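You operate a simulated robot arm through the tools that you are given. There is no shell and no other tool. Be economical: measure what you need, move in short steps, check, and stop when the job is done.

The job below is to be done with a simulated two-armed robot. You get a single attempt, and the scene is never put back.

TASK
Fetch the cream liner from the white bench top and set it on the blue bench top. Then fetch the white sleeve and set it on the tall rack worktop. Then put the wide green tape roll on the white bench top away on the green bench top. Then put the dark weight in the cream tray. Then take the small black cover and put it on the grey bench top. Then put two of the grey caps from the tall rack worktop on the large cream sheet. Do these in the order given. Set down upright: dark weight, grey cap.

The check looks at the end state, three seconds after you hand in, the way a careful person would. Anything else that was tipped, shoved, dropped, spilled or broken makes it a failure. A push-on lid holds only when it is set on centred and level and pressed home; a screw cap is set on level and turned clockwise until tight. Flat cloth is picked up by pressing the open fingertips on it (5 to 10 N) and closing them slowly along it; thin cloth reads only 2 to 8 mm in the jaws.

THE ROBOT
Two 7-joint arms with two-finger parallel grippers on one trunk, on a base that drives. Base frame: it is fixed to the floor where the robot stands at the start and does not move with it; the origin is under the middle of the robot, x ahead of it, y to its left, z up; the surface under the hand at the start is at about z = 860. Readings come in mm, degrees, newtons and seconds.
The left shoulder is at the start at [80, 131, 947], the right one opposite. With the tool pointing down near the work surface each hand reaches from about 400 to 860 mm from the robot's upright axis, wherever it stands, measured 20 degrees to its own side. Places, roughly: blue bench top [700, -1500, 900]; cream liner (4x17x5 cm) [800, 200, 900]; cream tray (30x20x5 cm) [800, 1100, 900]; dark weight (9x6x8 cm) [-1400, 500, 1000]; green bench top [700, 4900, 900]; grey bench top [700, -3500, 900]; grey cap (6x7x9 cm) [1400, -3700, 900]; large cream sheet (24x17x1 cm) [1400, -4200, 900]; small black cover (6x7x6 cm) [-1900, -2700, 900]; tall rack worktop [1400, -3400, 900]; white sleeve (4x4x5 cm) [800, -900, 900]; wide green tape roll (6x6x4 cm) [800, 1500, 900]. Payload 1.57 kg a hand.
The tool frame of a hand sits at the grasp point between the pads (the TCP): z along the fingers, y along the line on which they close. The tips reach 30 mm beyond it. Largest opening 110 mm; finger width 24, thickness 12; the body of the gripper, 48 by 112 mm, starts 78 mm behind the TCP.
Orientation is that of the tool frame in the base frame, as a unit quaternion [x, y, z, w]. With the fingers straight down and closing along the base's y, the tool's x points along the base's -x, its y along +y and its z along -z.

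THE INTERFACE
- The arms move only by the tool apply_moves. It takes "left_commands", "right_commands" or both (then of equal length, played together; a hand with none holds still); each is a list that holds one entry, the list of rows, each a list of 7 numbers: the turn, a rotation vector about the tool's x, y, z in degrees, then the shift along the tool's x, y, z in mm, then the finger opening in mm, from 0 to 110. In form: [[[rx, ry, rz, tx, ty, tz, hand], ...]]. A call has 1 to 20 rows; each row shifts and turns the commanded pose from where the row before left it, along the tool's axes as they then stand. Each row takes 0.2 s and may step no farther than 50 mm and 8.6 degrees from the row before; otherwise, or with a gripper value out of range, the whole call is refused. Where a pose cannot be reached the arm comes as near as it can. A force on the tool above 40 N (or 10 N above the force at the start of the call, whichever is more), or a blocked arm, ends the call early, and 0.2 s more pass. The fingers move at their own pace (about 108 mm/s each) and stop on an object; they squeeze with about 35 N. The grip force told is the motor's: it shows also when the fingers shut on nothing. Time passes only in rows, and 0.2 s behind the last, so rows that do not move let the fingers close. It gives the time, the measured TCP pose, the force on the tool (base axes), the opening and the grip force at its end, in the units of the frame above (readings bear some noise), with the torque about the TCP (base axes, N m) and any sound that the robot's microphone picked up.
- Cameras (640 x 400 px; columns grow to the right, rows downward): "scene" is now at [-57.8, -38.9, 1429.4]; the picture's right is [-0.44, -0.90, 0.00], its down [-0.44, 0.21, -0.87] and it looks along [0.79, -0.38, -0.49] (base axes); focal length 253 px, centre (320, 200). "left" rides on the left gripper at [70, -16, -141] in its tool frame; the picture's right is [0.23, 0.97, 0.00], its down [-0.86, 0.20, -0.48] and it looks along [-0.47, 0.11, 0.88] (tool axes); focal length 222 px, centre (320, 200). "right" rides on the right gripper at [70, 16, -141] in its tool frame; the picture's right is [-0.23, 0.97, 0.00], its down [-0.86, -0.20, -0.48] and it looks along [-0.47, -0.11, 0.88] (tool axes); focal length 222 px, centre (320, 200). There is no depth. A picture from a camera that has moved, and an enlarged one, comes with that camera's place and axes in the base frame and with its lens.
- get_image(camera): a new picture of that camera. The clock stands still meanwhile.
- base_move(legs): drives the robot by 1 to 6 legs, each [ahead, left, turn to the left] in mm, mm and degrees, along the robot's own axes; the way and the turn of a leg run together, so that a leg with both is an arc; at most 1500 mm and 180 degrees a leg. The arms and the cameras ride along, it lands a little off, and it stops where it bumps. It gives what a move gives.
- turn_head(pan, tilt): turns the head with the scene camera to pan (to the left, within 109 degrees either way) and tilt (down, from -29 to 69), counted from straight ahead of the robot. It gives what a move gives.
- inspect(camera, box): a new picture of the part [left, top, right, bottom] of that camera's present view, enlarged. The clock stands still meanwhile.
- close_job(): hands the job in; it is judged then, once.

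Go step by step. Nothing tells you exact positions but the pictures and the camera data: compare them with the known pose of the tool, close in by small moves and look again before you grip or let go. The budget is 207 turns and 194 pictures, counting those below and the enlarged ones. Unless the task says otherwise, let go and move clear before handing in, and close with one line.

The tools are called after "Emit:" as name(argument=value, ...) on one line, values as JSON. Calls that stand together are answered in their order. apply_moves: Moves the arms, as the interface text tells. Its arguments: {"type":"object","properties":{"left_commands":{"type":"array","items":{"type":"array","items":{"type":"array","items":{"type":"number"}}}},"right_commands":{"type":"array","items":{"type":"array","items":{"type":"array","items":{"type":"number"}}}}},"required":[]} The other tools are called the same way: base_move (legs) drives the base; turn_head (pan, tilt) turns the head that bears the scene camera; get_image (camera) takes a picture; inspect (camera, box) takes an enlarged picture of a part of a camera's view; close_job () hands the job in.

At the start:

```text
clock: 0.0
left_tcp_pos: [510.0, -42.1, 1157.5]
left_orientation: [0.0, 1.0, 0.0, 0.0]
left_contact_force: [-0.3, 0.2, 1.2]
left_wrist_torque: [0.0, 0.0, -0.01]
left_finger_gap: 110.1
left_grip_force: 0.1
right_tcp_pos: [455.8, -407.1, 1123.2]
right_orientation: [-0.001, 1.0, 0.0, 0.0]
right_contact_force: [0.7, 0.8, 0.2]
right_wrist_torque: [-0.01, 0.03, 0.0]
right_finger_gap: 110.0
right_grip_force: 0.0
robot x, y, heading: [-2.7, 0.4, 0.0]
head pan, tilt: [-25.9, 29.1]
```

scene: 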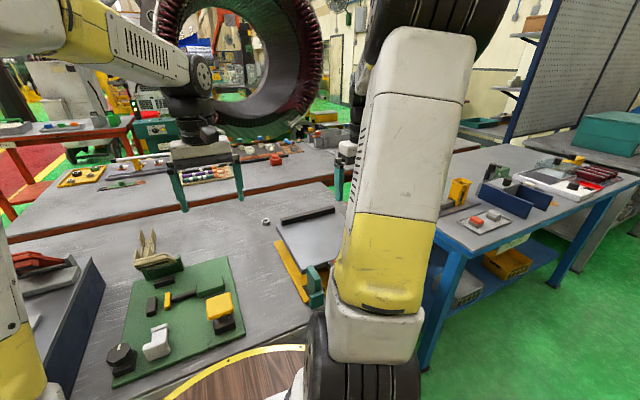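
right: 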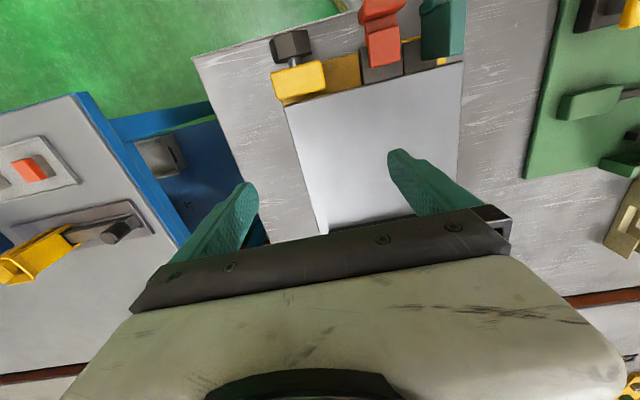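
left: 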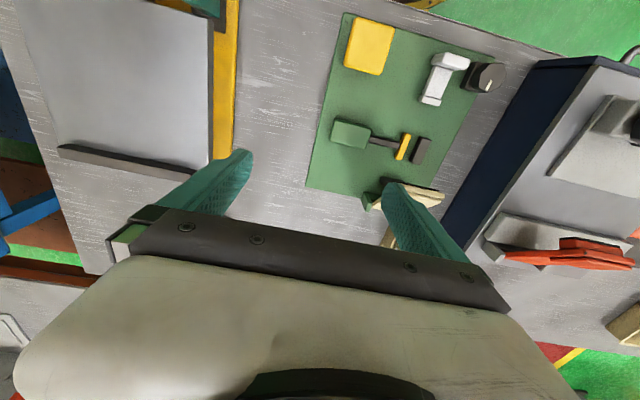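

I see a workshop with a grey-white bench ahead carrying a green mat, and other benches to the right. I'll turn the head toward the cream liner around [800, 200, 900].

Emit:
turn_head(pan=10, tilt=35)

Emit:
get_image(camera="scene")

```text
clock: 1.0
left_tcp_pos: [510.7, -41.3, 1157.1]
left_orientation: [0.001, 1.0, -0.001, -0.001]
left_contact_force: [1.0, -0.4, -0.6]
left_wrist_torque: [-0.02, 0.01, -0.03]
left_finger_gap: 110.1
left_grip_force: 0.1
right_tcp_pos: [455.1, -406.9, 1124.0]
right_orientation: [0.0, 1.0, 0.0, 0.0]
right_contact_force: [-0.7, 0.5, 0.4]
right_wrist_torque: [-0.01, -0.02, -0.03]
right_finger_gap: 110.1
right_grip_force: 0.0
robot x, y, heading: [-3.3, 1.0, 0.1]
head pan, tilt: [10.0, 35.0]
```

```text
190 pictures are left
camera scene: at [-52.7, 16.0, 1420.1], right [0.17, -0.98, 0.0], down [-0.56, -0.1, -0.82], along [0.81, 0.14, -0.57], focal length 253 px, centre (320, 200)
```

scene: 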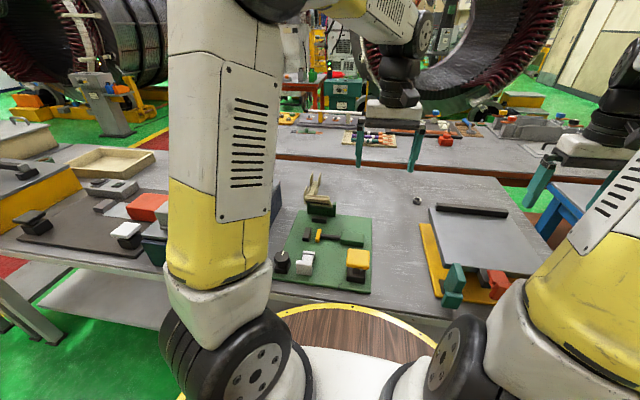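

The V-shaped cream thing around [750, 170] is likely the liner. I'll enlarge it.

Emit:
inspect(camera="scene", box=[260, 160, 400, 300])

Emit:
inspect(camera="left", box=[280, 0, 640, 300])

Emit:
inspect(camera="scene", box=[0, 110, 200, 260])

```text
2.86 times, centred on (330, 230) of scene
camera zoom: at [-52.7, 16.0, 1420.1], right [0.17, -0.98, 0.0], down [-0.56, -0.1, -0.82], along [0.81, 0.14, -0.57], focal length 723 px, centre (291, 114)
```

zoom: 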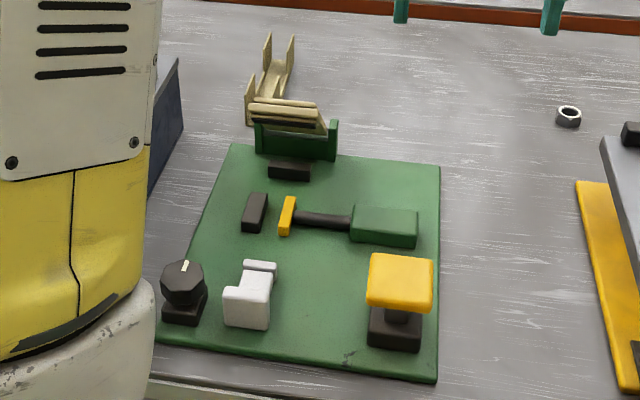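

```text
1.33 times, centred on (460, 150) of left
camera zoom: at [440.3, -57.0, 1298.1], right [-0.23, 0.97, 0.0], down [0.86, 0.2, 0.48], along [0.47, 0.11, -0.88], focal length 296 px, centre (133, 267)
```

zoom: 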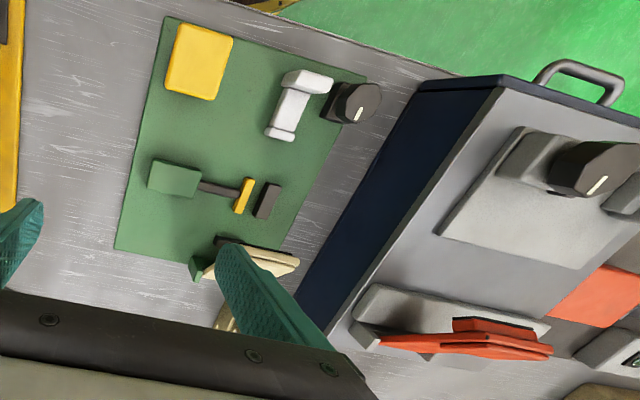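

```text
2.67 times, centred on (100, 185) of scene
camera zoom: at [-52.7, 16.0, 1420.1], right [0.17, -0.98, 0.0], down [-0.56, -0.1, -0.82], along [0.81, 0.14, -0.57], focal length 675 px, centre (907, 240)
```

zoom: 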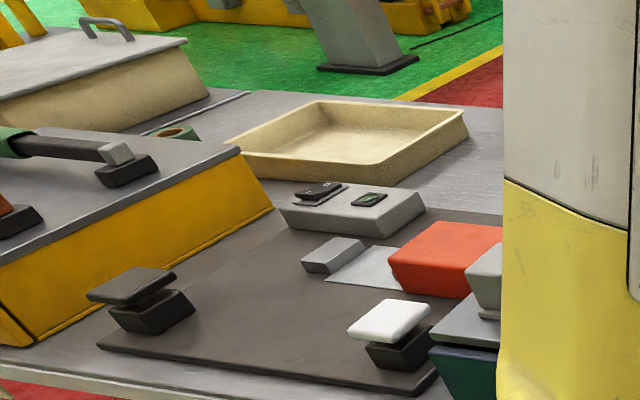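

The liner looks like a cream U-channel standing behind the green clip at about [850,200]. I'll bring the left hand over it for a top view.

Emit:
apply_moves(left_commands=[[[0, 0, 0, -27, 30, 0, 110], [0, 0, 0, -27, 30, 0, 110], [0, 0, 0, -27, 30, 0, 110], [0, 0, 0, -27, 30, 0, 110], [0, 0, 0, -27, 30, 0, 110], [0, 0, 0, -27, 30, 0, 110], [0, 0, 0, -27, 30, 0, 110], [0, 0, 0, 0, 0, 0, 110]]])

Emit:
get_image(camera="left")

Emit:
get_image(camera="scene")

```text
clock: 2.8
left_tcp_pos: [701.0, 168.1, 1160.3]
left_orientation: [0.0, 1.0, 0.0, 0.0]
left_contact_force: [0.2, -0.6, 0.8]
left_wrist_torque: [0.01, 0.0, -0.01]
left_finger_gap: 109.9
left_grip_force: 0.0
right_tcp_pos: [456.1, -406.9, 1125.3]
right_orientation: [-0.001, 1.0, 0.0, 0.0]
right_contact_force: [-0.6, 0.1, 0.8]
right_wrist_torque: [-0.02, -0.04, 0.02]
right_finger_gap: 110.2
right_grip_force: 0.0
robot x, y, heading: [4.4, -5.1, 0.2]
head pan, tilt: [10.0, 35.0]
```

```text
186 pictures are left
camera left: at [631.0, 154.0, 1300.6], right [-0.23, 0.97, 0.0], down [0.86, 0.2, 0.48], along [0.47, 0.11, -0.88], focal length 222 px, centre (320, 200)
```

left: 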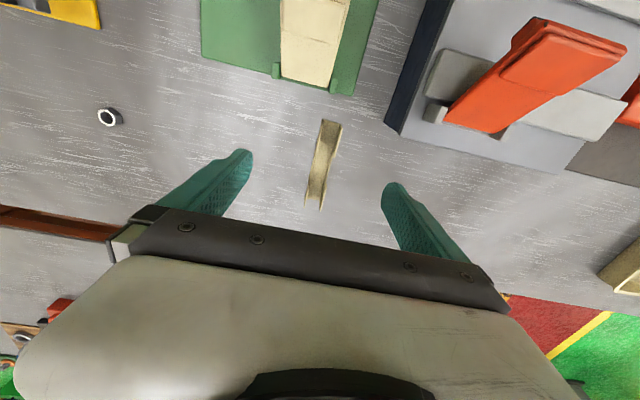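

```text
185 pictures are left
camera scene: at [-52.7, 16.2, 1420.1], right [0.17, -0.98, 0.0], down [-0.56, -0.1, -0.82], along [0.81, 0.14, -0.57], focal length 253 px, centre (320, 200)
```

scene: 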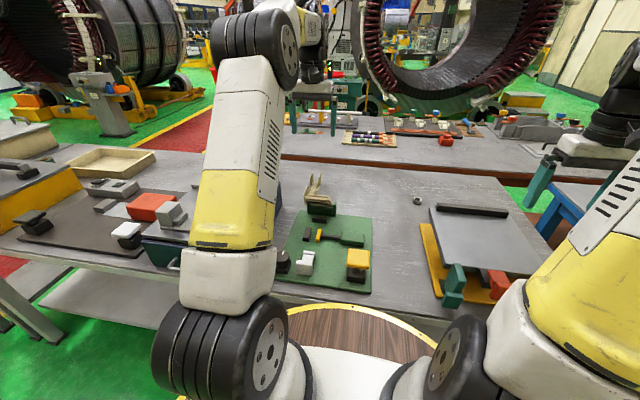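

Emit:
inspect(camera="left", box=[260, 90, 380, 230])

```text
2.86 times, centred on (320, 160) of left
camera zoom: at [631.0, 154.0, 1300.6], right [-0.23, 0.97, 0.0], down [0.86, 0.2, 0.48], along [0.47, 0.11, -0.88], focal length 635 px, centre (320, 314)
```

zoom: 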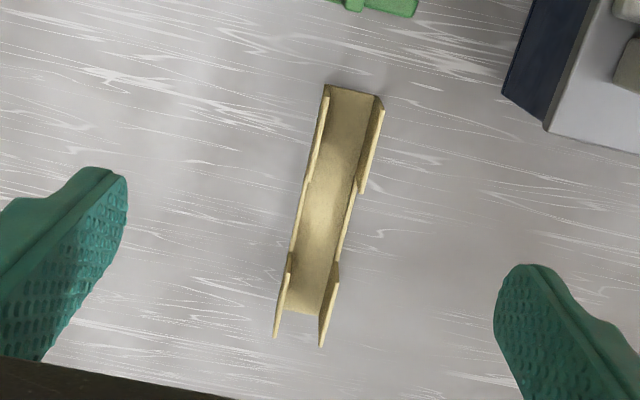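

The liner is a U-channel centred near [779,195], axis nearly along x (about 3°). I'll descend over it with the fingers closing along y.

Emit:
apply_moves(left_commands=[[[0, 0, -3, -39, 13.5, 0, 110], [0, 0, 0, -39, 13.5, 0, 110], [0, 0, 0, 0, 0, 45, 110], [0, 0, 0, 0, 0, 45, 110], [0, 0, 0, 0, 0, 45, 110], [0, 0, 0, 0, 0, 45, 110], [0, 0, 0, 0, 0, 40, 110], [0, 0, 0, 0, 0, 0, 110]]])

Emit:
get_image(camera="left")

```text
clock: 4.6
left_tcp_pos: [753.1, 196.0, 935.6]
left_orientation: [-0.026, 1.0, 0.0, 0.0]
left_contact_force: [-0.1, 0.2, -0.3]
left_wrist_torque: [0.04, 0.01, 0.03]
left_finger_gap: 109.7
left_grip_force: 0.1
left hand out of reach, approached as far as the arm can: row 2
right_tcp_pos: [455.8, -406.5, 1124.1]
right_orientation: [0.0, 1.0, 0.0, 0.0]
right_contact_force: [-0.7, 0.8, -0.3]
right_wrist_torque: [0.0, 0.02, -0.01]
right_finger_gap: 109.8
right_grip_force: 0.0
robot x, y, heading: [-0.9, -0.3, 0.2]
head pan, tilt: [10.0, 35.0]
```

```text
183 pictures are left
camera left: at [685.1, 177.9, 1076.1], right [-0.28, 0.96, 0.0], down [0.84, 0.24, 0.48], along [0.46, 0.13, -0.88], focal length 222 px, centre (320, 200)
```

left: 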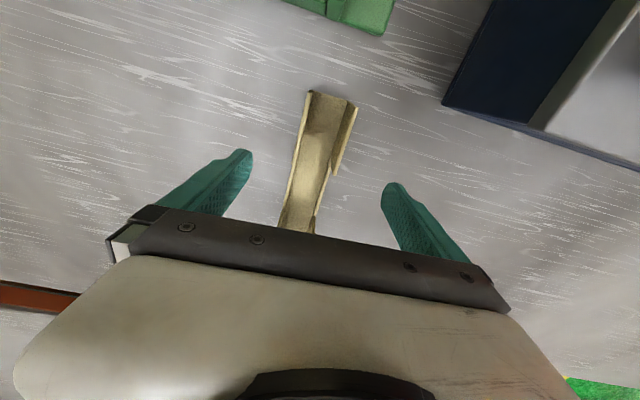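

Near end checks at [694,191] as expected. I shift forward 25 mm, go down and close.

Emit:
apply_moves(left_commands=[[[0, 0, 0, -25, 0, 0, 110], [0, 0, 0, 0, 0, 20, 110], [0, 0, 0, 0, 0, 20, 110], [0, 0, 0, 0, 0, 0, 110]]])

Emit:
get_image(camera="left")

```text
clock: 5.6
left_tcp_pos: [781.2, 198.7, 896.4]
left_orientation: [-0.026, 1.0, 0.001, 0.0]
left_contact_force: [0.5, 0.0, -0.8]
left_wrist_torque: [0.0, 0.03, 0.0]
left_finger_gap: 110.0
left_grip_force: 0.0
right_tcp_pos: [456.0, -405.5, 1124.2]
right_orientation: [0.0, 1.0, 0.0, -0.001]
right_contact_force: [-0.5, -0.8, -0.3]
right_wrist_torque: [-0.03, 0.0, -0.01]
right_finger_gap: 110.1
right_grip_force: 0.0
robot x, y, heading: [2.0, -0.5, -0.0]
head pan, tilt: [10.0, 35.0]
```

```text
182 pictures are left
camera left: at [712.2, 180.1, 1037.2], right [-0.28, 0.96, 0.0], down [0.84, 0.24, 0.48], along [0.46, 0.13, -0.88], focal length 222 px, centre (320, 200)
```

left: 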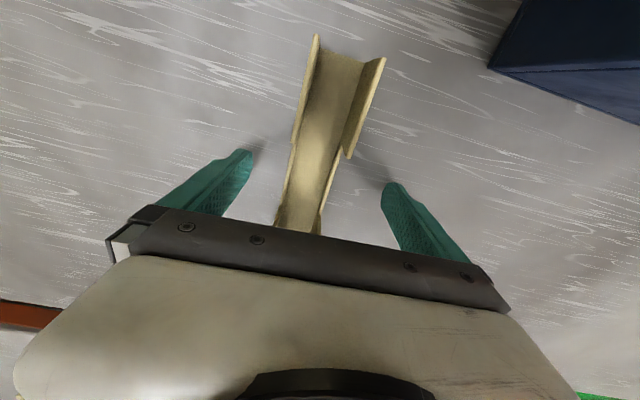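

Fingers straddle it. Closing.

Emit:
apply_moves(left_commands=[[[0, 0, 0, 0, -1, 2, 60], [0, 0, 0, 0, 0, 0, 30], [0, 0, 0, 0, 0, 0, 30], [0, 0, 0, 0, 0, 0, 30], [0, 0, 0, 0, 0, 0, 30]]])

Emit:
get_image(camera="left")

```text
clock: 6.8
left_tcp_pos: [780.1, 198.0, 894.2]
left_orientation: [-0.027, 1.0, 0.001, 0.0]
left_contact_force: [1.6, -0.1, 1.8]
left_wrist_torque: [0.0, -0.07, -0.08]
left_finger_gap: 36.2
left_grip_force: 13.9
right_tcp_pos: [454.9, -406.6, 1123.1]
right_orientation: [0.0, 1.0, 0.0, -0.001]
right_contact_force: [-0.3, -0.8, 0.1]
right_wrist_torque: [0.0, 0.02, 0.02]
right_finger_gap: 110.2
right_grip_force: 0.0
robot x, y, heading: [2.1, 1.9, -0.3]
head pan, tilt: [10.0, 35.0]
```

```text
181 pictures are left
camera left: at [712.0, 179.3, 1034.8], right [-0.28, 0.96, 0.0], down [0.84, 0.24, 0.48], along [0.46, 0.13, -0.88], focal length 222 px, centre (320, 200)
```

left: 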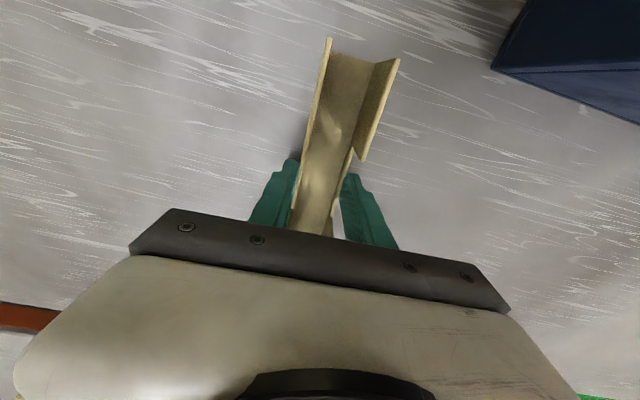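

Gripped at 36 mm. Lifting a little with a slightly firmer hold.

Emit:
apply_moves(left_commands=[[[0, 0, 0, 0, 0, 0, 26], [0, 0, 0, 0, 0, -15, 26], [0, 0, 0, 0, 0, -40, 26], [0, 0, 0, 0, 0, -40, 26], [0, 0, 0, 0, 0, 0, 26]]])

Emit:
get_image(camera="left")

```text
clock: 8.0
left_tcp_pos: [781.5, 200.3, 986.6]
left_orientation: [-0.026, 1.0, 0.0, 0.0]
left_contact_force: [0.6, -0.1, 0.1]
left_wrist_torque: [0.0, -0.02, -0.01]
left_finger_gap: 36.3
left_grip_force: 13.8
right_tcp_pos: [455.8, -407.3, 1124.2]
right_orientation: [0.0, 1.0, 0.0, 0.0]
right_contact_force: [0.4, -0.6, -0.1]
right_wrist_torque: [0.0, -0.01, 0.02]
right_finger_gap: 110.0
right_grip_force: 0.0
robot x, y, heading: [0.9, 0.1, 0.0]
head pan, tilt: [10.0, 35.0]
```

```text
180 pictures are left
camera left: at [712.7, 182.0, 1127.1], right [-0.28, 0.96, 0.0], down [0.84, 0.24, 0.48], along [0.46, 0.13, -0.88], focal length 222 px, centre (320, 200)
```

left: 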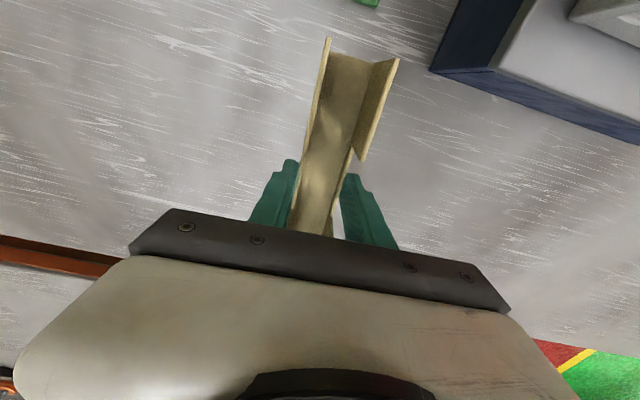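

The liner is held. I'll retract the hand and look right to plan the drive.

Emit:
apply_moves(left_commands=[[[0, 0, 0, 25, -10, -40, 26], [0, 0, 0, 40, -10, -25, 26], [0, 0, 0, 45, 0, -20, 26], [0, 0, 0, 45, 0, -20, 26], [0, 0, 0, 45, 0, -20, 26], [0, 0, 0, 45, 0, -20, 26], [0, 0, 0, 0, 0, 0, 26]]])

Emit:
turn_head(pan=-75, tilt=35)

Emit:
get_image(camera="scene")

```text
clock: 9.6
left_tcp_pos: [539.7, 162.7, 1132.5]
left_orientation: [-0.026, 1.0, 0.0, 0.0]
left_contact_force: [0.2, -0.6, -0.6]
left_wrist_torque: [0.01, 0.03, 0.0]
left_finger_gap: 36.4
left_grip_force: 14.3
right_tcp_pos: [455.7, -406.9, 1124.1]
right_orientation: [0.0, 1.0, 0.0, 0.0]
right_contact_force: [-0.6, 0.5, -0.9]
right_wrist_torque: [0.02, -0.02, -0.02]
right_finger_gap: 110.0
right_grip_force: 0.0
robot x, y, heading: [-2.4, 1.5, -0.0]
head pan, tilt: [10.0, 35.0]
```

```text
clock: 11.2
left_tcp_pos: [540.1, 163.3, 1132.5]
left_orientation: [-0.026, 1.0, 0.0, 0.0]
left_contact_force: [0.5, 0.2, 0.1]
left_wrist_torque: [-0.01, -0.03, -0.03]
left_finger_gap: 36.3
left_grip_force: 14.1
right_tcp_pos: [455.5, -407.4, 1124.0]
right_orientation: [0.0, 1.0, 0.0, 0.0]
right_contact_force: [-0.2, 0.0, -0.2]
right_wrist_torque: [-0.01, 0.01, 0.02]
right_finger_gap: 109.9
right_grip_force: 0.0
robot x, y, heading: [4.3, 0.7, 0.1]
head pan, tilt: [-75.0, 35.0]
```

```text
179 pictures are left
camera scene: at [-116.6, -84.2, 1420.1], right [-0.97, -0.26, 0.0], down [-0.15, 0.55, -0.82], along [0.21, -0.79, -0.57], focal length 253 px, centre (320, 200)
```

scene: 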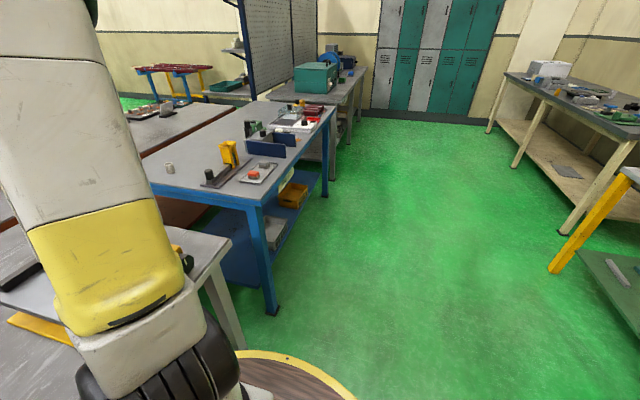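

The blue bench spans x≥275, y from −755 to −2000; the white cylinder near its far-left may be the sleeve. I'll strafe right along it.

Emit:
base_move(legs=[[-70, -600, 0], [0, -500, 0]])

Emit:
turn_head(pan=0, tilt=35)

Emit:
get_image(camera="scene")

Emit:
get_image(camera="left")

Emit:
get_image(camera="right")

```text
clock: 17.1
left_tcp_pos: [471.4, -925.0, 1133.0]
left_orientation: [-0.031, 1.0, -0.001, 0.0]
left_contact_force: [0.7, 0.3, -1.0]
left_wrist_torque: [0.02, -0.03, -0.01]
left_finger_gap: 36.1
left_grip_force: 13.4
right_tcp_pos: [393.8, -1495.3, 1123.8]
right_orientation: [-0.006, 1.0, 0.0, 0.0]
right_contact_force: [0.4, 0.5, 0.3]
right_wrist_torque: [0.01, -0.04, -0.02]
right_finger_gap: 109.8
right_grip_force: 0.1
robot x, y, heading: [-67.8, -1093.1, 0.6]
head pan, tilt: [-75.0, 35.0]
```

```text
clock: 18.6
left_tcp_pos: [471.3, -925.3, 1131.7]
left_orientation: [-0.031, 1.0, 0.0, 0.0]
left_contact_force: [-0.2, 0.5, 0.3]
left_wrist_torque: [0.02, 0.03, 0.0]
left_finger_gap: 36.3
left_grip_force: 14.5
right_tcp_pos: [393.8, -1495.6, 1123.6]
right_orientation: [-0.005, 1.0, 0.0, 0.0]
right_contact_force: [-0.8, -0.6, -0.8]
right_wrist_torque: [0.0, 0.03, 0.0]
right_finger_gap: 110.2
right_grip_force: 0.0
robot x, y, heading: [-66.2, -1097.5, 0.4]
head pan, tilt: [0.0, 35.0]
```

```text
178 pictures are left
camera scene: at [-117.7, -1093.8, 1420.1], right [0.01, -1.0, 0.0], down [-0.57, -0.01, -0.82], along [0.82, 0.01, -0.57], focal length 253 px, centre (320, 200)
```

scene: 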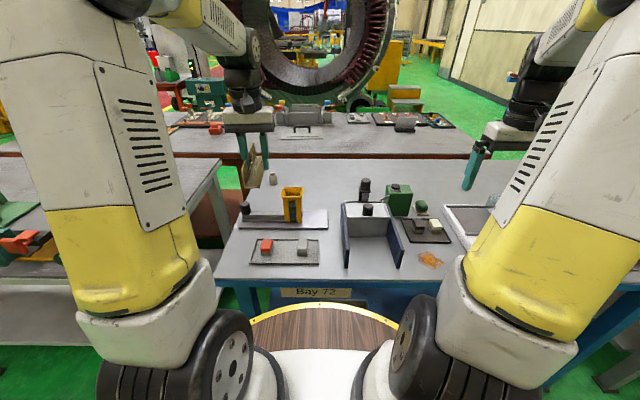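

```text
177 pictures are left
camera left: at [403.1, -944.0, 1272.8], right [-0.29, 0.96, 0.0], down [0.84, 0.25, 0.48], along [0.46, 0.14, -0.88], focal length 222 px, centre (320, 200)
```

left: 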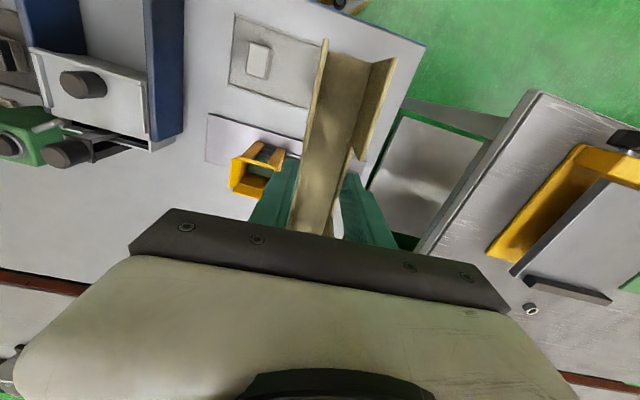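

```text
176 pictures are left
camera right: at [323.1, -1480.4, 1265.6], right [0.22, 0.98, 0.0], down [0.86, -0.19, 0.48], along [0.47, -0.1, -0.88], focal length 222 px, centre (320, 200)
```

right: 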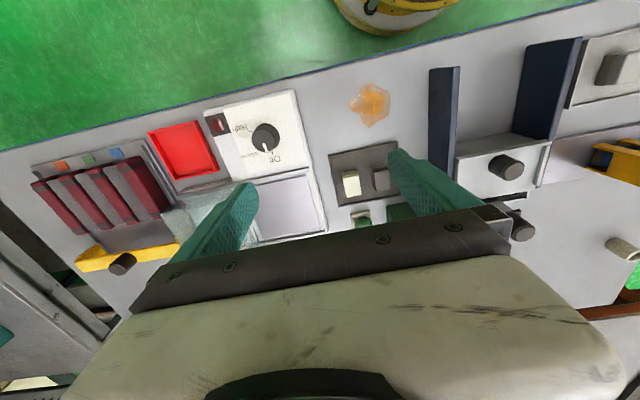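

The sleeve stands near [800,-885]; free blue-bench surface lies behind the yellow clip around [730,-1120]. I'll zoom in for exact obstacles.

Emit:
inspect(camera="scene", box=[210, 150, 450, 300])

Emit:
turn_head(pan=-25, tilt=60)

Emit:
get_image(camera="scene")

```text
2.67 times, centred on (330, 225) of scene
camera zoom: at [-117.7, -1093.8, 1420.1], right [0.01, -1.0, 0.0], down [-0.57, -0.01, -0.82], along [0.82, 0.01, -0.57], focal length 675 px, centre (293, 133)
```

zoom: 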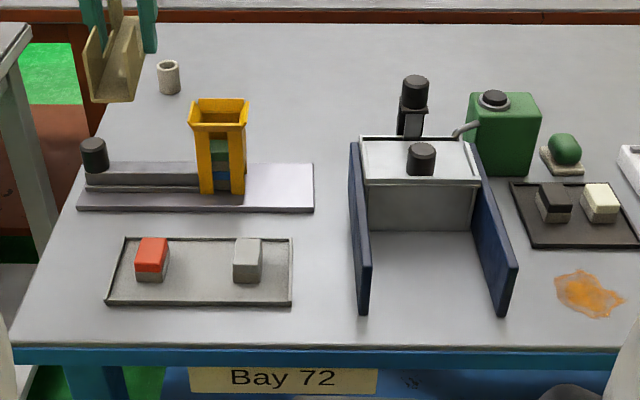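

```text
clock: 19.5
left_tcp_pos: [472.3, -924.4, 1131.0]
left_orientation: [-0.031, 1.0, 0.0, 0.0]
left_contact_force: [-0.1, -0.1, -0.1]
left_wrist_torque: [0.02, -0.03, 0.0]
left_finger_gap: 36.2
left_grip_force: 14.2
right_tcp_pos: [393.8, -1496.4, 1123.9]
right_orientation: [-0.006, 1.0, 0.001, 0.0]
right_contact_force: [-0.1, 0.6, 0.4]
right_wrist_torque: [-0.03, -0.01, -0.02]
right_finger_gap: 110.0
right_grip_force: 0.1
robot x, y, heading: [-66.0, -1097.0, 0.5]
head pan, tilt: [-25.0, 60.0]
```

```text
174 pictures are left
camera scene: at [-145.0, -1122.2, 1385.9], right [-0.41, -0.91, 0.0], down [-0.79, 0.36, -0.5], along [0.46, -0.21, -0.87], focal length 253 px, centre (320, 200)
```

scene: 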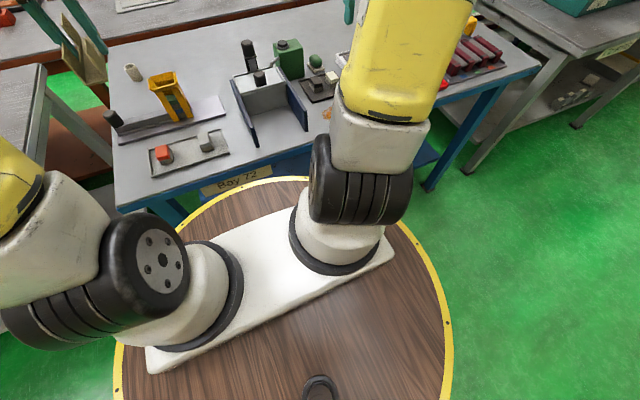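

There's clear surface behind the gap at about x 640–810, y −1115. I'll shift the robot right 300 so the left hand reaches it.

Emit:
base_move(legs=[[12, -300, 0]])

Emit:
turn_head(pan=10, tilt=35)

Emit:
get_image(camera="scene")

```text
clock: 21.5
left_tcp_pos: [486.6, -1222.5, 1132.3]
left_orientation: [-0.031, 1.0, 0.0, 0.0]
left_contact_force: [0.7, -0.8, -0.8]
left_wrist_torque: [0.0, -0.01, -0.01]
left_finger_gap: 36.3
left_grip_force: 14.0
right_tcp_pos: [409.2, -1793.1, 1125.3]
right_orientation: [-0.004, 1.0, 0.0, 0.0]
right_contact_force: [0.0, -0.1, -0.3]
right_wrist_torque: [-0.01, -0.02, -0.03]
right_finger_gap: 109.9
right_grip_force: 0.1
robot x, y, heading: [-54.6, -1390.6, 0.4]
head pan, tilt: [-25.0, 60.0]
```

```text
clock: 22.5
left_tcp_pos: [486.7, -1222.1, 1131.4]
left_orientation: [-0.03, 1.0, 0.001, 0.0]
left_contact_force: [0.0, -0.1, -1.6]
left_wrist_torque: [0.0, 0.0, -0.04]
left_finger_gap: 36.2
left_grip_force: 13.8
right_tcp_pos: [408.5, -1792.8, 1123.0]
right_orientation: [-0.005, 1.0, -0.001, 0.0]
right_contact_force: [-0.1, -0.2, -0.2]
right_wrist_torque: [0.0, 0.0, -0.01]
right_finger_gap: 110.1
right_grip_force: 0.0
robot x, y, heading: [-49.5, -1389.9, 0.5]
head pan, tilt: [10.0, 35.0]
```

```text
173 pictures are left
camera scene: at [-103.8, -1375.3, 1420.1], right [0.18, -0.98, 0.0], down [-0.56, -0.1, -0.82], along [0.81, 0.15, -0.57], focal length 253 px, centre (320, 200)
```

scene: 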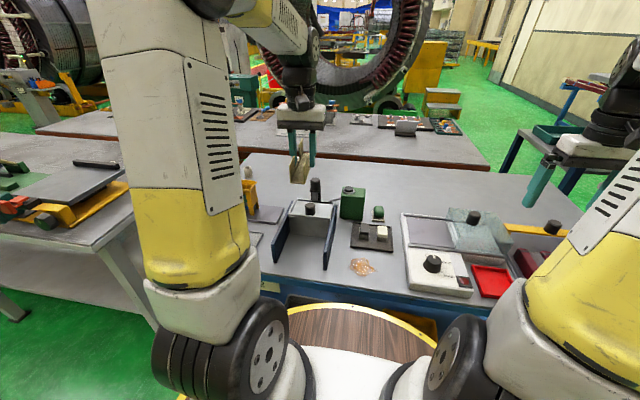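

Moving the liner over the target spot.

Emit:
apply_moves(left_commands=[[[0, 0, 0, -41, 15.4, 0, 26], [0, 0, 0, -41, 15.4, 0, 26], [0, 0, 0, -41, 15.4, 0, 26], [0, 0, 0, -41, 15.4, 0, 26], [0, 0, 0, -40, 15.4, 30, 26], [0, 0, 0, -40, 15, 30, 26], [0, 0, 0, 0, 0, 0, 26]]])

Emit:
get_image(camera="left")

Emit:
get_image(camera="scene")

```text
refused: row 5 steps farther than a row can; nothing moved
```

```text
172 pictures are left
camera left: at [418.7, -1241.4, 1272.8], right [-0.29, 0.96, 0.0], down [0.84, 0.25, 0.48], along [0.46, 0.14, -0.88], focal length 222 px, centre (320, 200)
```

left: 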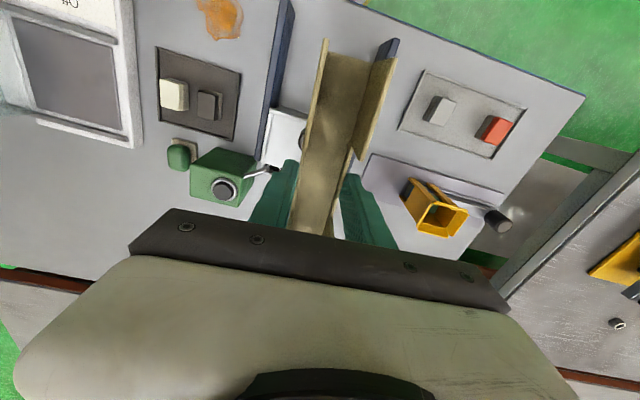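

```text
171 pictures are left
camera scene: at [-103.8, -1375.3, 1420.1], right [0.18, -0.98, 0.0], down [-0.56, -0.1, -0.82], along [0.81, 0.15, -0.57], focal length 253 px, centre (320, 200)
```

scene: 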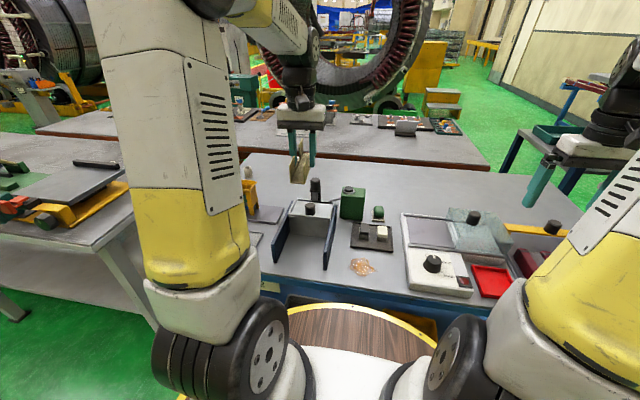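

Emit:
apply_moves(left_commands=[[[0, 0, 0, -41, 15.4, 0, 26], [0, 0, 0, -41, 15.4, 0, 26], [0, 0, 0, -41, 15.4, 0, 26], [0, 0, 0, -41, 15.4, 0, 26], [0, 0, 0, -40, 15.4, 0, 26], [0, 0, 0, -40, 15, 0, 26], [0, 0, 0, 0, 0, 0, 26]]])

Emit:
get_image(camera="left")

Emit:
get_image(camera="scene")

```text
clock: 24.1
left_tcp_pos: [708.8, -1115.7, 1125.5]
left_orientation: [-0.031, 1.0, 0.0, 0.001]
left_contact_force: [-0.2, -0.2, -0.1]
left_wrist_torque: [0.02, -0.01, -0.03]
left_finger_gap: 36.1
left_grip_force: 14.5
left hand out of reach, approached as far as the arm can: row 6
right_tcp_pos: [409.1, -1793.2, 1124.2]
right_orientation: [-0.004, 1.0, -0.001, 0.0]
right_contact_force: [0.6, 0.0, -0.6]
right_wrist_torque: [0.03, -0.05, -0.03]
right_finger_gap: 110.1
right_grip_force: 0.1
robot x, y, heading: [-52.5, -1390.8, 0.3]
head pan, tilt: [10.0, 35.0]
```

```text
170 pictures are left
camera left: at [640.0, -1135.5, 1266.6], right [-0.29, 0.96, 0.0], down [0.84, 0.25, 0.48], along [0.46, 0.14, -0.88], focal length 222 px, centre (320, 200)
```

left: 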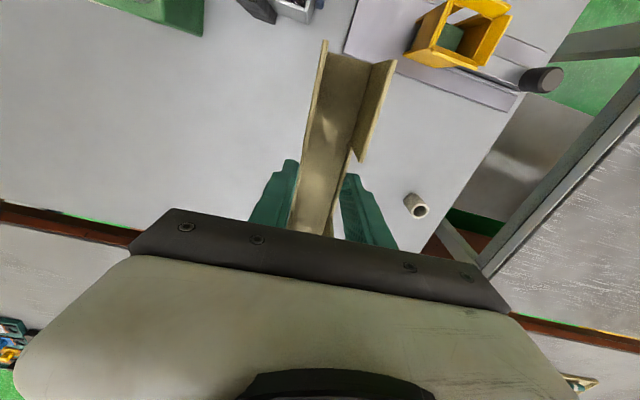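

```text
169 pictures are left
camera scene: at [-104.3, -1375.2, 1420.1], right [0.18, -0.98, 0.0], down [-0.56, -0.1, -0.82], along [0.81, 0.15, -0.57], focal length 253 px, centre (320, 200)
```

scene: 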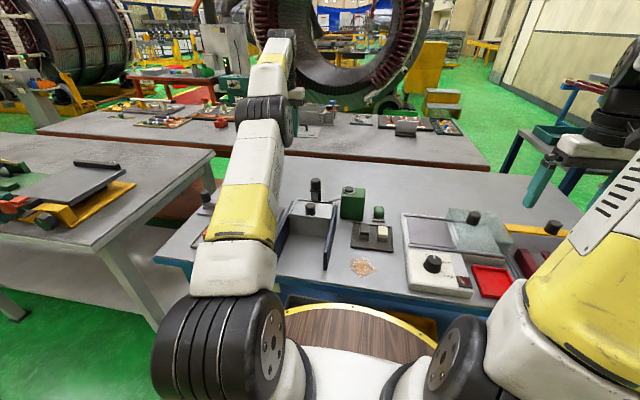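

Spot is clear (rail back edge at x≈590). Descending and nudging forward.

Emit:
apply_moves(left_commands=[[[0, 0, 0, 0, 0, 45, 26], [0, 0, 0, 0, 0, 45, 26], [0, 0, 0, -10, 0, 45, 26], [0, 0, 0, -10, 0, 45, 26], [0, 0, 0, 0, 0, 30, 26], [0, 0, 0, 0, 0, 0, 26]]])

Emit:
get_image(camera="left")

```text
clock: 25.5
left_tcp_pos: [724.6, -1119.2, 917.8]
left_orientation: [-0.031, 1.0, 0.0, 0.0]
left_contact_force: [0.3, 0.4, 0.3]
left_wrist_torque: [-0.01, -0.03, 0.03]
left_finger_gap: 36.3
left_grip_force: 13.9
right_tcp_pos: [409.0, -1792.4, 1123.9]
right_orientation: [-0.004, 1.0, 0.0, 0.0]
right_contact_force: [0.1, 1.2, -0.2]
right_wrist_torque: [0.0, 0.03, -0.03]
right_finger_gap: 110.1
right_grip_force: 0.0
robot x, y, heading: [-48.5, -1390.1, 0.2]
head pan, tilt: [10.0, 35.0]
```

```text
168 pictures are left
camera left: at [655.7, -1137.7, 1057.6], right [-0.29, 0.96, 0.0], down [0.84, 0.25, 0.48], along [0.46, 0.14, -0.88], focal length 222 px, centre (320, 200)
```

left: 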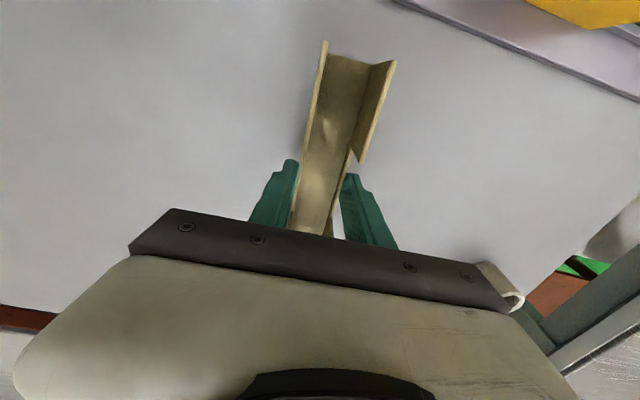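

Continuing down to the bench gently.

Emit:
apply_moves(left_commands=[[[0, 0, 0, 0, 0, 15, 26], [0, 0, 0, 0, 0, 4, 26], [0, 0, 0, 0, 0, 2, 26], [0, 0, 0, 0, 0, 1.5, 26], [0, 0, 0, 0, 0, 0, 26]]])

```text
clock: 26.7
left_tcp_pos: [726.1, -1118.4, 891.9]
left_orientation: [-0.031, 1.0, 0.0, 0.0]
left_contact_force: [-1.1, -1.1, 6.6]
left_wrist_torque: [-0.05, 0.1, -0.02]
left_finger_gap: 36.0
left_grip_force: 13.7
right_tcp_pos: [408.6, -1793.2, 1124.4]
right_orientation: [-0.004, 1.0, 0.0, 0.0]
right_contact_force: [0.3, 0.2, 0.0]
right_wrist_torque: [-0.01, 0.03, -0.01]
right_finger_gap: 110.1
right_grip_force: 0.0
robot x, y, heading: [-50.9, -1389.6, 0.5]
head pan, tilt: [10.0, 35.0]
```

Contact at 6.6 N: it rests on the bench. Opening and rising.

Emit:
apply_moves(left_commands=[[[0, 0, 0, 0, 0, 0, 55], [0, 0, 0, 0, 0, 0, 60], [0, 0, 0, 0, 0, -20, 70], [0, 0, 0, 0, 0, -45, 70], [0, 0, 0, 0, 0, -45, 70], [0, 0, 0, 0, 0, -45, 70], [0, 0, 0, 0, 0, 0, 70]]])

Emit:
get_image(camera="left")

```text
clock: 28.3
left_tcp_pos: [725.8, -1116.4, 1052.0]
left_orientation: [-0.03, 1.0, 0.0, 0.0]
left_contact_force: [-0.3, -0.5, 0.4]
left_wrist_torque: [-0.03, 0.01, 0.0]
left_finger_gap: 70.0
left_grip_force: 0.2
right_tcp_pos: [408.5, -1793.0, 1124.2]
right_orientation: [-0.005, 1.0, 0.0, 0.0]
right_contact_force: [-0.7, -0.3, 0.7]
right_wrist_torque: [0.05, -0.04, 0.0]
right_finger_gap: 109.6
right_grip_force: 0.1
robot x, y, heading: [-51.6, -1390.0, 0.5]
head pan, tilt: [10.0, 35.0]
```

```text
167 pictures are left
camera left: at [657.3, -1136.2, 1192.6], right [-0.29, 0.96, 0.0], down [0.84, 0.25, 0.48], along [0.46, 0.14, -0.88], focal length 222 px, centre (320, 200)
```

left: 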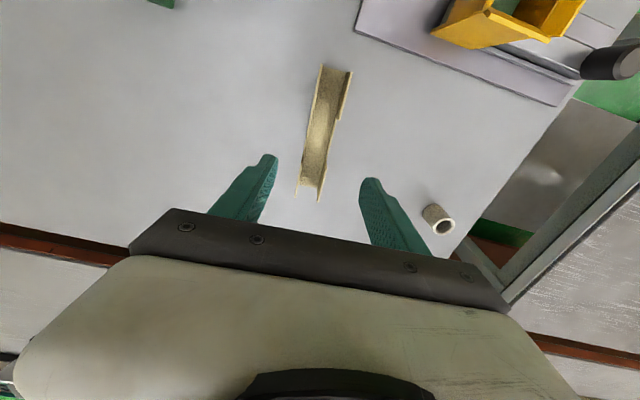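

Liner is set. The sleeve stands at about [792,−894]; I'll retract, drive left and turn right 20° so the left hand reaches it.

Emit:
apply_moves(left_commands=[[[0, 0, 0, 40, 0, -25, 70], [0, 0, 0, 40, 0, -25, 70], [0, 0, 0, 45, 0, -15, 100], [0, 0, 0, 45, 0, -10, 100], [0, 0, 0, 45, 0, 0, 100], [0, 0, 0, 0, 0, 0, 100]]])

Emit:
base_move(legs=[[0, 496, 0], [0, 0, -20]])

Emit:
turn_head(pan=20, tilt=35)

Emit:
get_image(camera="scene")

Emit:
get_image(camera="left")

```text
clock: 29.7
left_tcp_pos: [510.7, -1131.3, 1126.6]
left_orientation: [-0.03, 1.0, -0.001, 0.0]
left_contact_force: [0.0, 0.6, -0.5]
left_wrist_torque: [0.01, -0.01, -0.01]
left_finger_gap: 99.9
left_grip_force: 0.0
right_tcp_pos: [408.0, -1792.5, 1124.6]
right_orientation: [-0.004, 1.0, 0.0, 0.0]
right_contact_force: [-1.1, -0.7, 0.3]
right_wrist_torque: [0.03, -0.01, -0.05]
right_finger_gap: 110.1
right_grip_force: 0.1
robot x, y, heading: [-53.7, -1391.9, 0.6]
head pan, tilt: [10.0, 35.0]
```

```text
clock: 33.8
left_tcp_pos: [559.6, -834.4, 1125.6]
left_orientation: [0.14, 0.99, 0.0, 0.0]
left_contact_force: [0.3, -1.0, 0.1]
left_wrist_torque: [0.03, 0.02, -0.01]
left_finger_gap: 100.2
left_grip_force: 0.0
right_tcp_pos: [241.2, -1424.1, 1123.4]
right_orientation: [0.167, 0.986, 0.0, 0.0]
right_contact_force: [0.6, 0.9, -0.2]
right_wrist_torque: [-0.01, -0.01, 0.01]
right_finger_gap: 109.9
right_grip_force: 0.1
robot x, y, heading: [-56.9, -888.8, -19.1]
head pan, tilt: [10.0, 35.0]
```

```text
clock: 34.5
left_tcp_pos: [560.2, -834.8, 1125.4]
left_orientation: [0.14, 0.99, 0.0, 0.0]
left_contact_force: [-1.0, 0.4, 0.0]
left_wrist_torque: [0.04, -0.03, 0.03]
left_finger_gap: 99.9
left_grip_force: 0.0
right_tcp_pos: [241.5, -1424.2, 1123.7]
right_orientation: [0.166, 0.986, 0.0, 0.0]
right_contact_force: [0.0, -0.6, 0.0]
right_wrist_torque: [-0.03, 0.01, 0.0]
right_finger_gap: 110.1
right_grip_force: 0.0
robot x, y, heading: [-56.4, -890.5, -19.0]
head pan, tilt: [20.0, 35.0]
```

```text
166 pictures are left
camera scene: at [-100.1, -842.8, 1420.1], right [0.01, -1.0, 0.0], down [-0.57, -0.01, -0.82], along [0.82, 0.01, -0.57], focal length 253 px, centre (320, 200)
```

scene: 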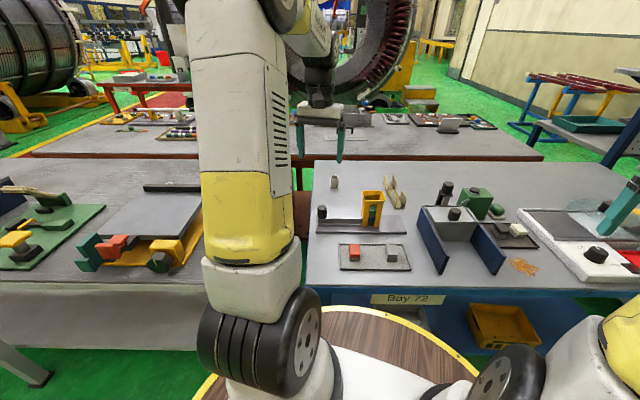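

```text
165 pictures are left
camera left: at [488.3, -830.0, 1265.8], right [0.05, 1.0, 0.0], down [0.88, -0.05, 0.48], along [0.48, -0.02, -0.88], focal length 222 px, centre (320, 200)
```

left: 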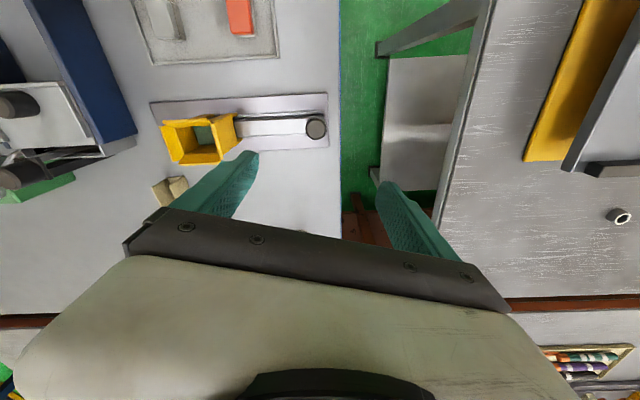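

Sleeve refined to [791,−892]. Moving the left hand above it while staying above the yellow clip.

Emit:
apply_moves(left_commands=[[[0, 0, 0, -40, 1.5, 12, 90], [0, 0, 0, -40, 1.5, 12, 90], [0, 0, 0, -40, 1.5, 12, 90], [0, 0, 0, -40, 1.5, 12, 90], [0, 0, 0, -40, 1.5, 12, 90], [0, 0, 0, -38, 1.5, 12, 90], [0, 0, 0, 0, 0, 40, 90], [0, 0, 0, 0, 0, 40, 90], [0, 0, 0, 0, 0, 0, 90]]])

Emit:
get_image(camera="left")

```text
clock: 36.5
left_tcp_pos: [791.8, -889.6, 970.7]
left_orientation: [0.14, 0.99, 0.0, -0.001]
left_contact_force: [0.2, 0.3, 0.2]
left_wrist_torque: [0.03, 0.02, -0.02]
left_finger_gap: 90.3
left_grip_force: 0.1
left hand out of reach, approached as far as the arm can: row 6, 7, 8
right_tcp_pos: [240.7, -1424.7, 1123.4]
right_orientation: [0.167, 0.986, 0.0, 0.0]
right_contact_force: [-1.2, -0.4, 1.0]
right_wrist_torque: [-0.04, -0.01, -0.02]
right_finger_gap: 110.1
right_grip_force: 0.1
robot x, y, heading: [-55.8, -892.6, -19.1]
head pan, tilt: [20.0, 35.0]
```

```text
164 pictures are left
camera left: at [720.3, -884.7, 1112.2], right [0.05, 1.0, 0.0], down [0.88, -0.05, 0.48], along [0.48, -0.02, -0.88], focal length 222 px, centre (320, 200)
```

left: 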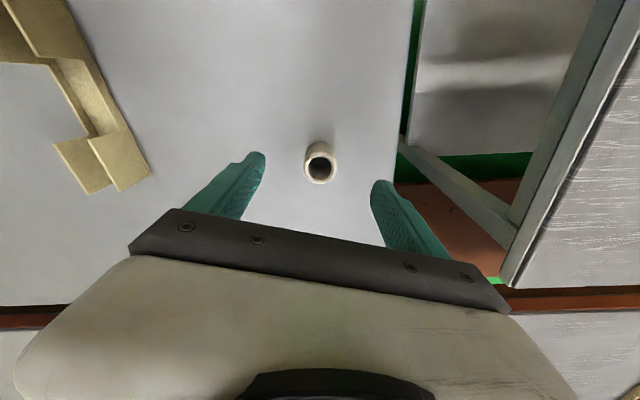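

Centred over the sleeve. Descending and closing.

Emit:
apply_moves(left_commands=[[[0, 0, 0, 0, 1, 25, 90], [0, 0, 0, 0, 1, 25, 90], [0, 0, 0, 0, 0, 22, 90], [0, 0, 0, 0, 0, 0, 90], [0, 0, 0, 0, 0, 0, 30], [0, 0, 0, 0, 0, 0, 30], [0, 0, 0, 0, 0, 0, 30]]])

Emit:
get_image(camera="left")

```text
clock: 38.1
left_tcp_pos: [799.6, -888.3, 900.5]
left_orientation: [0.14, 0.99, 0.0, -0.002]
left_contact_force: [0.0, -0.1, -0.1]
left_wrist_torque: [0.02, 0.03, -0.02]
left_finger_gap: 32.0
left_grip_force: 34.7
left hand out of reach, approached as far as the arm can: row 1, 2, 3
right_tcp_pos: [241.7, -1423.7, 1124.4]
right_orientation: [0.165, 0.986, 0.0, -0.001]
right_contact_force: [0.3, 0.1, -0.3]
right_wrist_torque: [-0.01, 0.0, 0.0]
right_finger_gap: 109.7
right_grip_force: 0.0
robot x, y, heading: [-59.1, -887.2, -19.1]
head pan, tilt: [20.0, 35.0]
```

```text
163 pictures are left
camera left: at [728.7, -883.0, 1042.4], right [0.05, 1.0, 0.0], down [0.88, -0.05, 0.48], along [0.48, -0.02, -0.88], focal length 222 px, centre (320, 200)
```

left: 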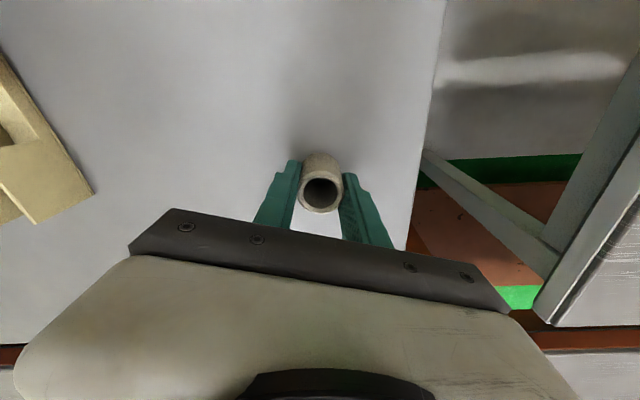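

Held at 32 mm. Lifting and retracting.

Emit:
apply_moves(left_commands=[[[0, 0, 0, 0, 0, -20, 28], [0, 0, 0, 0, 0, -40, 28], [0, 0, 0, 10, 0, -45, 28], [0, 0, 0, 20, 0, -45, 28], [0, 0, 0, 45, 0, -20, 28], [0, 0, 0, 45, 0, -20, 28], [0, 0, 0, 45, 0, -20, 28], [0, 0, 0, 45, 0, 0, 28], [0, 0, 0, 45, 0, 0, 28], [0, 0, 0, 0, 0, 0, 28]]])

Emit:
get_image(camera="left")

Emit:
turn_head(pan=-60, tilt=25)

Emit:
get_image(camera="scene")

```text
clock: 40.3
left_tcp_pos: [737.3, -841.6, 1166.7]
left_orientation: [0.14, 0.99, 0.0, -0.001]
left_contact_force: [-0.2, -0.6, -0.3]
left_wrist_torque: [0.01, -0.03, 0.0]
left_finger_gap: 32.1
left_grip_force: 35.6
left hand out of reach, approached as far as the arm can: row 2, 4, 5, 6, 7, 8, 9
right_tcp_pos: [241.9, -1423.8, 1124.2]
right_orientation: [0.166, 0.986, 0.0, -0.001]
right_contact_force: [-0.3, -0.4, 1.3]
right_wrist_torque: [-0.01, 0.0, 0.03]
right_finger_gap: 110.1
right_grip_force: 0.1
robot x, y, heading: [-55.9, -890.7, -19.2]
head pan, tilt: [20.0, 35.0]
```

```text
162 pictures are left
camera left: at [666.5, -837.0, 1306.2], right [0.05, 1.0, 0.0], down [0.88, -0.05, 0.48], along [0.48, -0.02, -0.88], focal length 222 px, centre (320, 200)
```

left: 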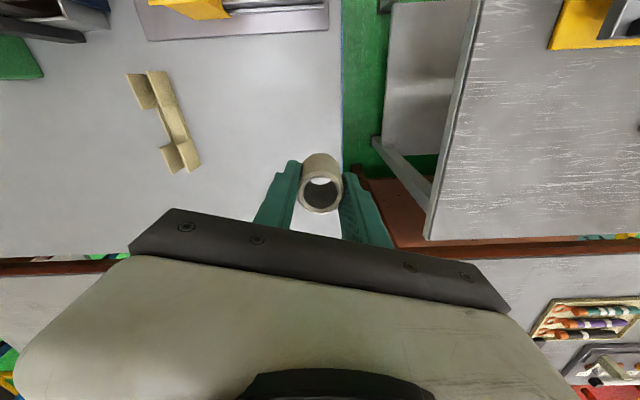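

```text
clock: 41.8
left_tcp_pos: [737.8, -841.8, 1165.4]
left_orientation: [0.14, 0.99, 0.001, -0.002]
left_contact_force: [0.2, 0.4, -0.1]
left_wrist_torque: [-0.01, -0.01, 0.0]
left_finger_gap: 32.4
left_grip_force: 34.8
right_tcp_pos: [239.9, -1424.1, 1124.8]
right_orientation: [0.167, 0.986, 0.0, 0.0]
right_contact_force: [1.2, 0.0, 0.4]
right_wrist_torque: [-0.01, -0.01, -0.03]
right_finger_gap: 110.1
right_grip_force: 0.1
robot x, y, heading: [-58.2, -890.1, -19.2]
head pan, tilt: [-60.0, 25.0]
```

```text
161 pictures are left
camera scene: at [-170.7, -934.5, 1435.9], right [-0.98, -0.19, 0.0], down [-0.08, 0.42, -0.91], along [0.17, -0.89, -0.42], focal length 253 px, centre (320, 200)
```

scene: 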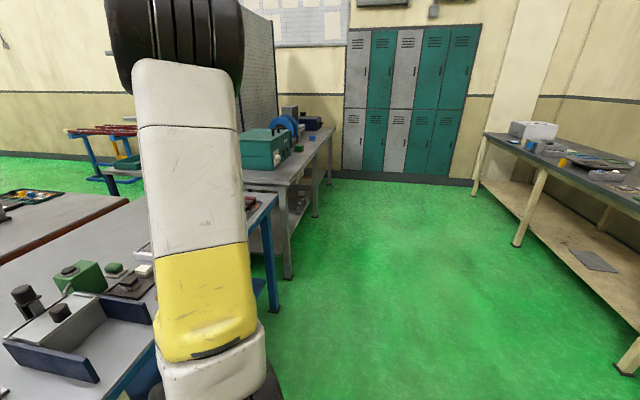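

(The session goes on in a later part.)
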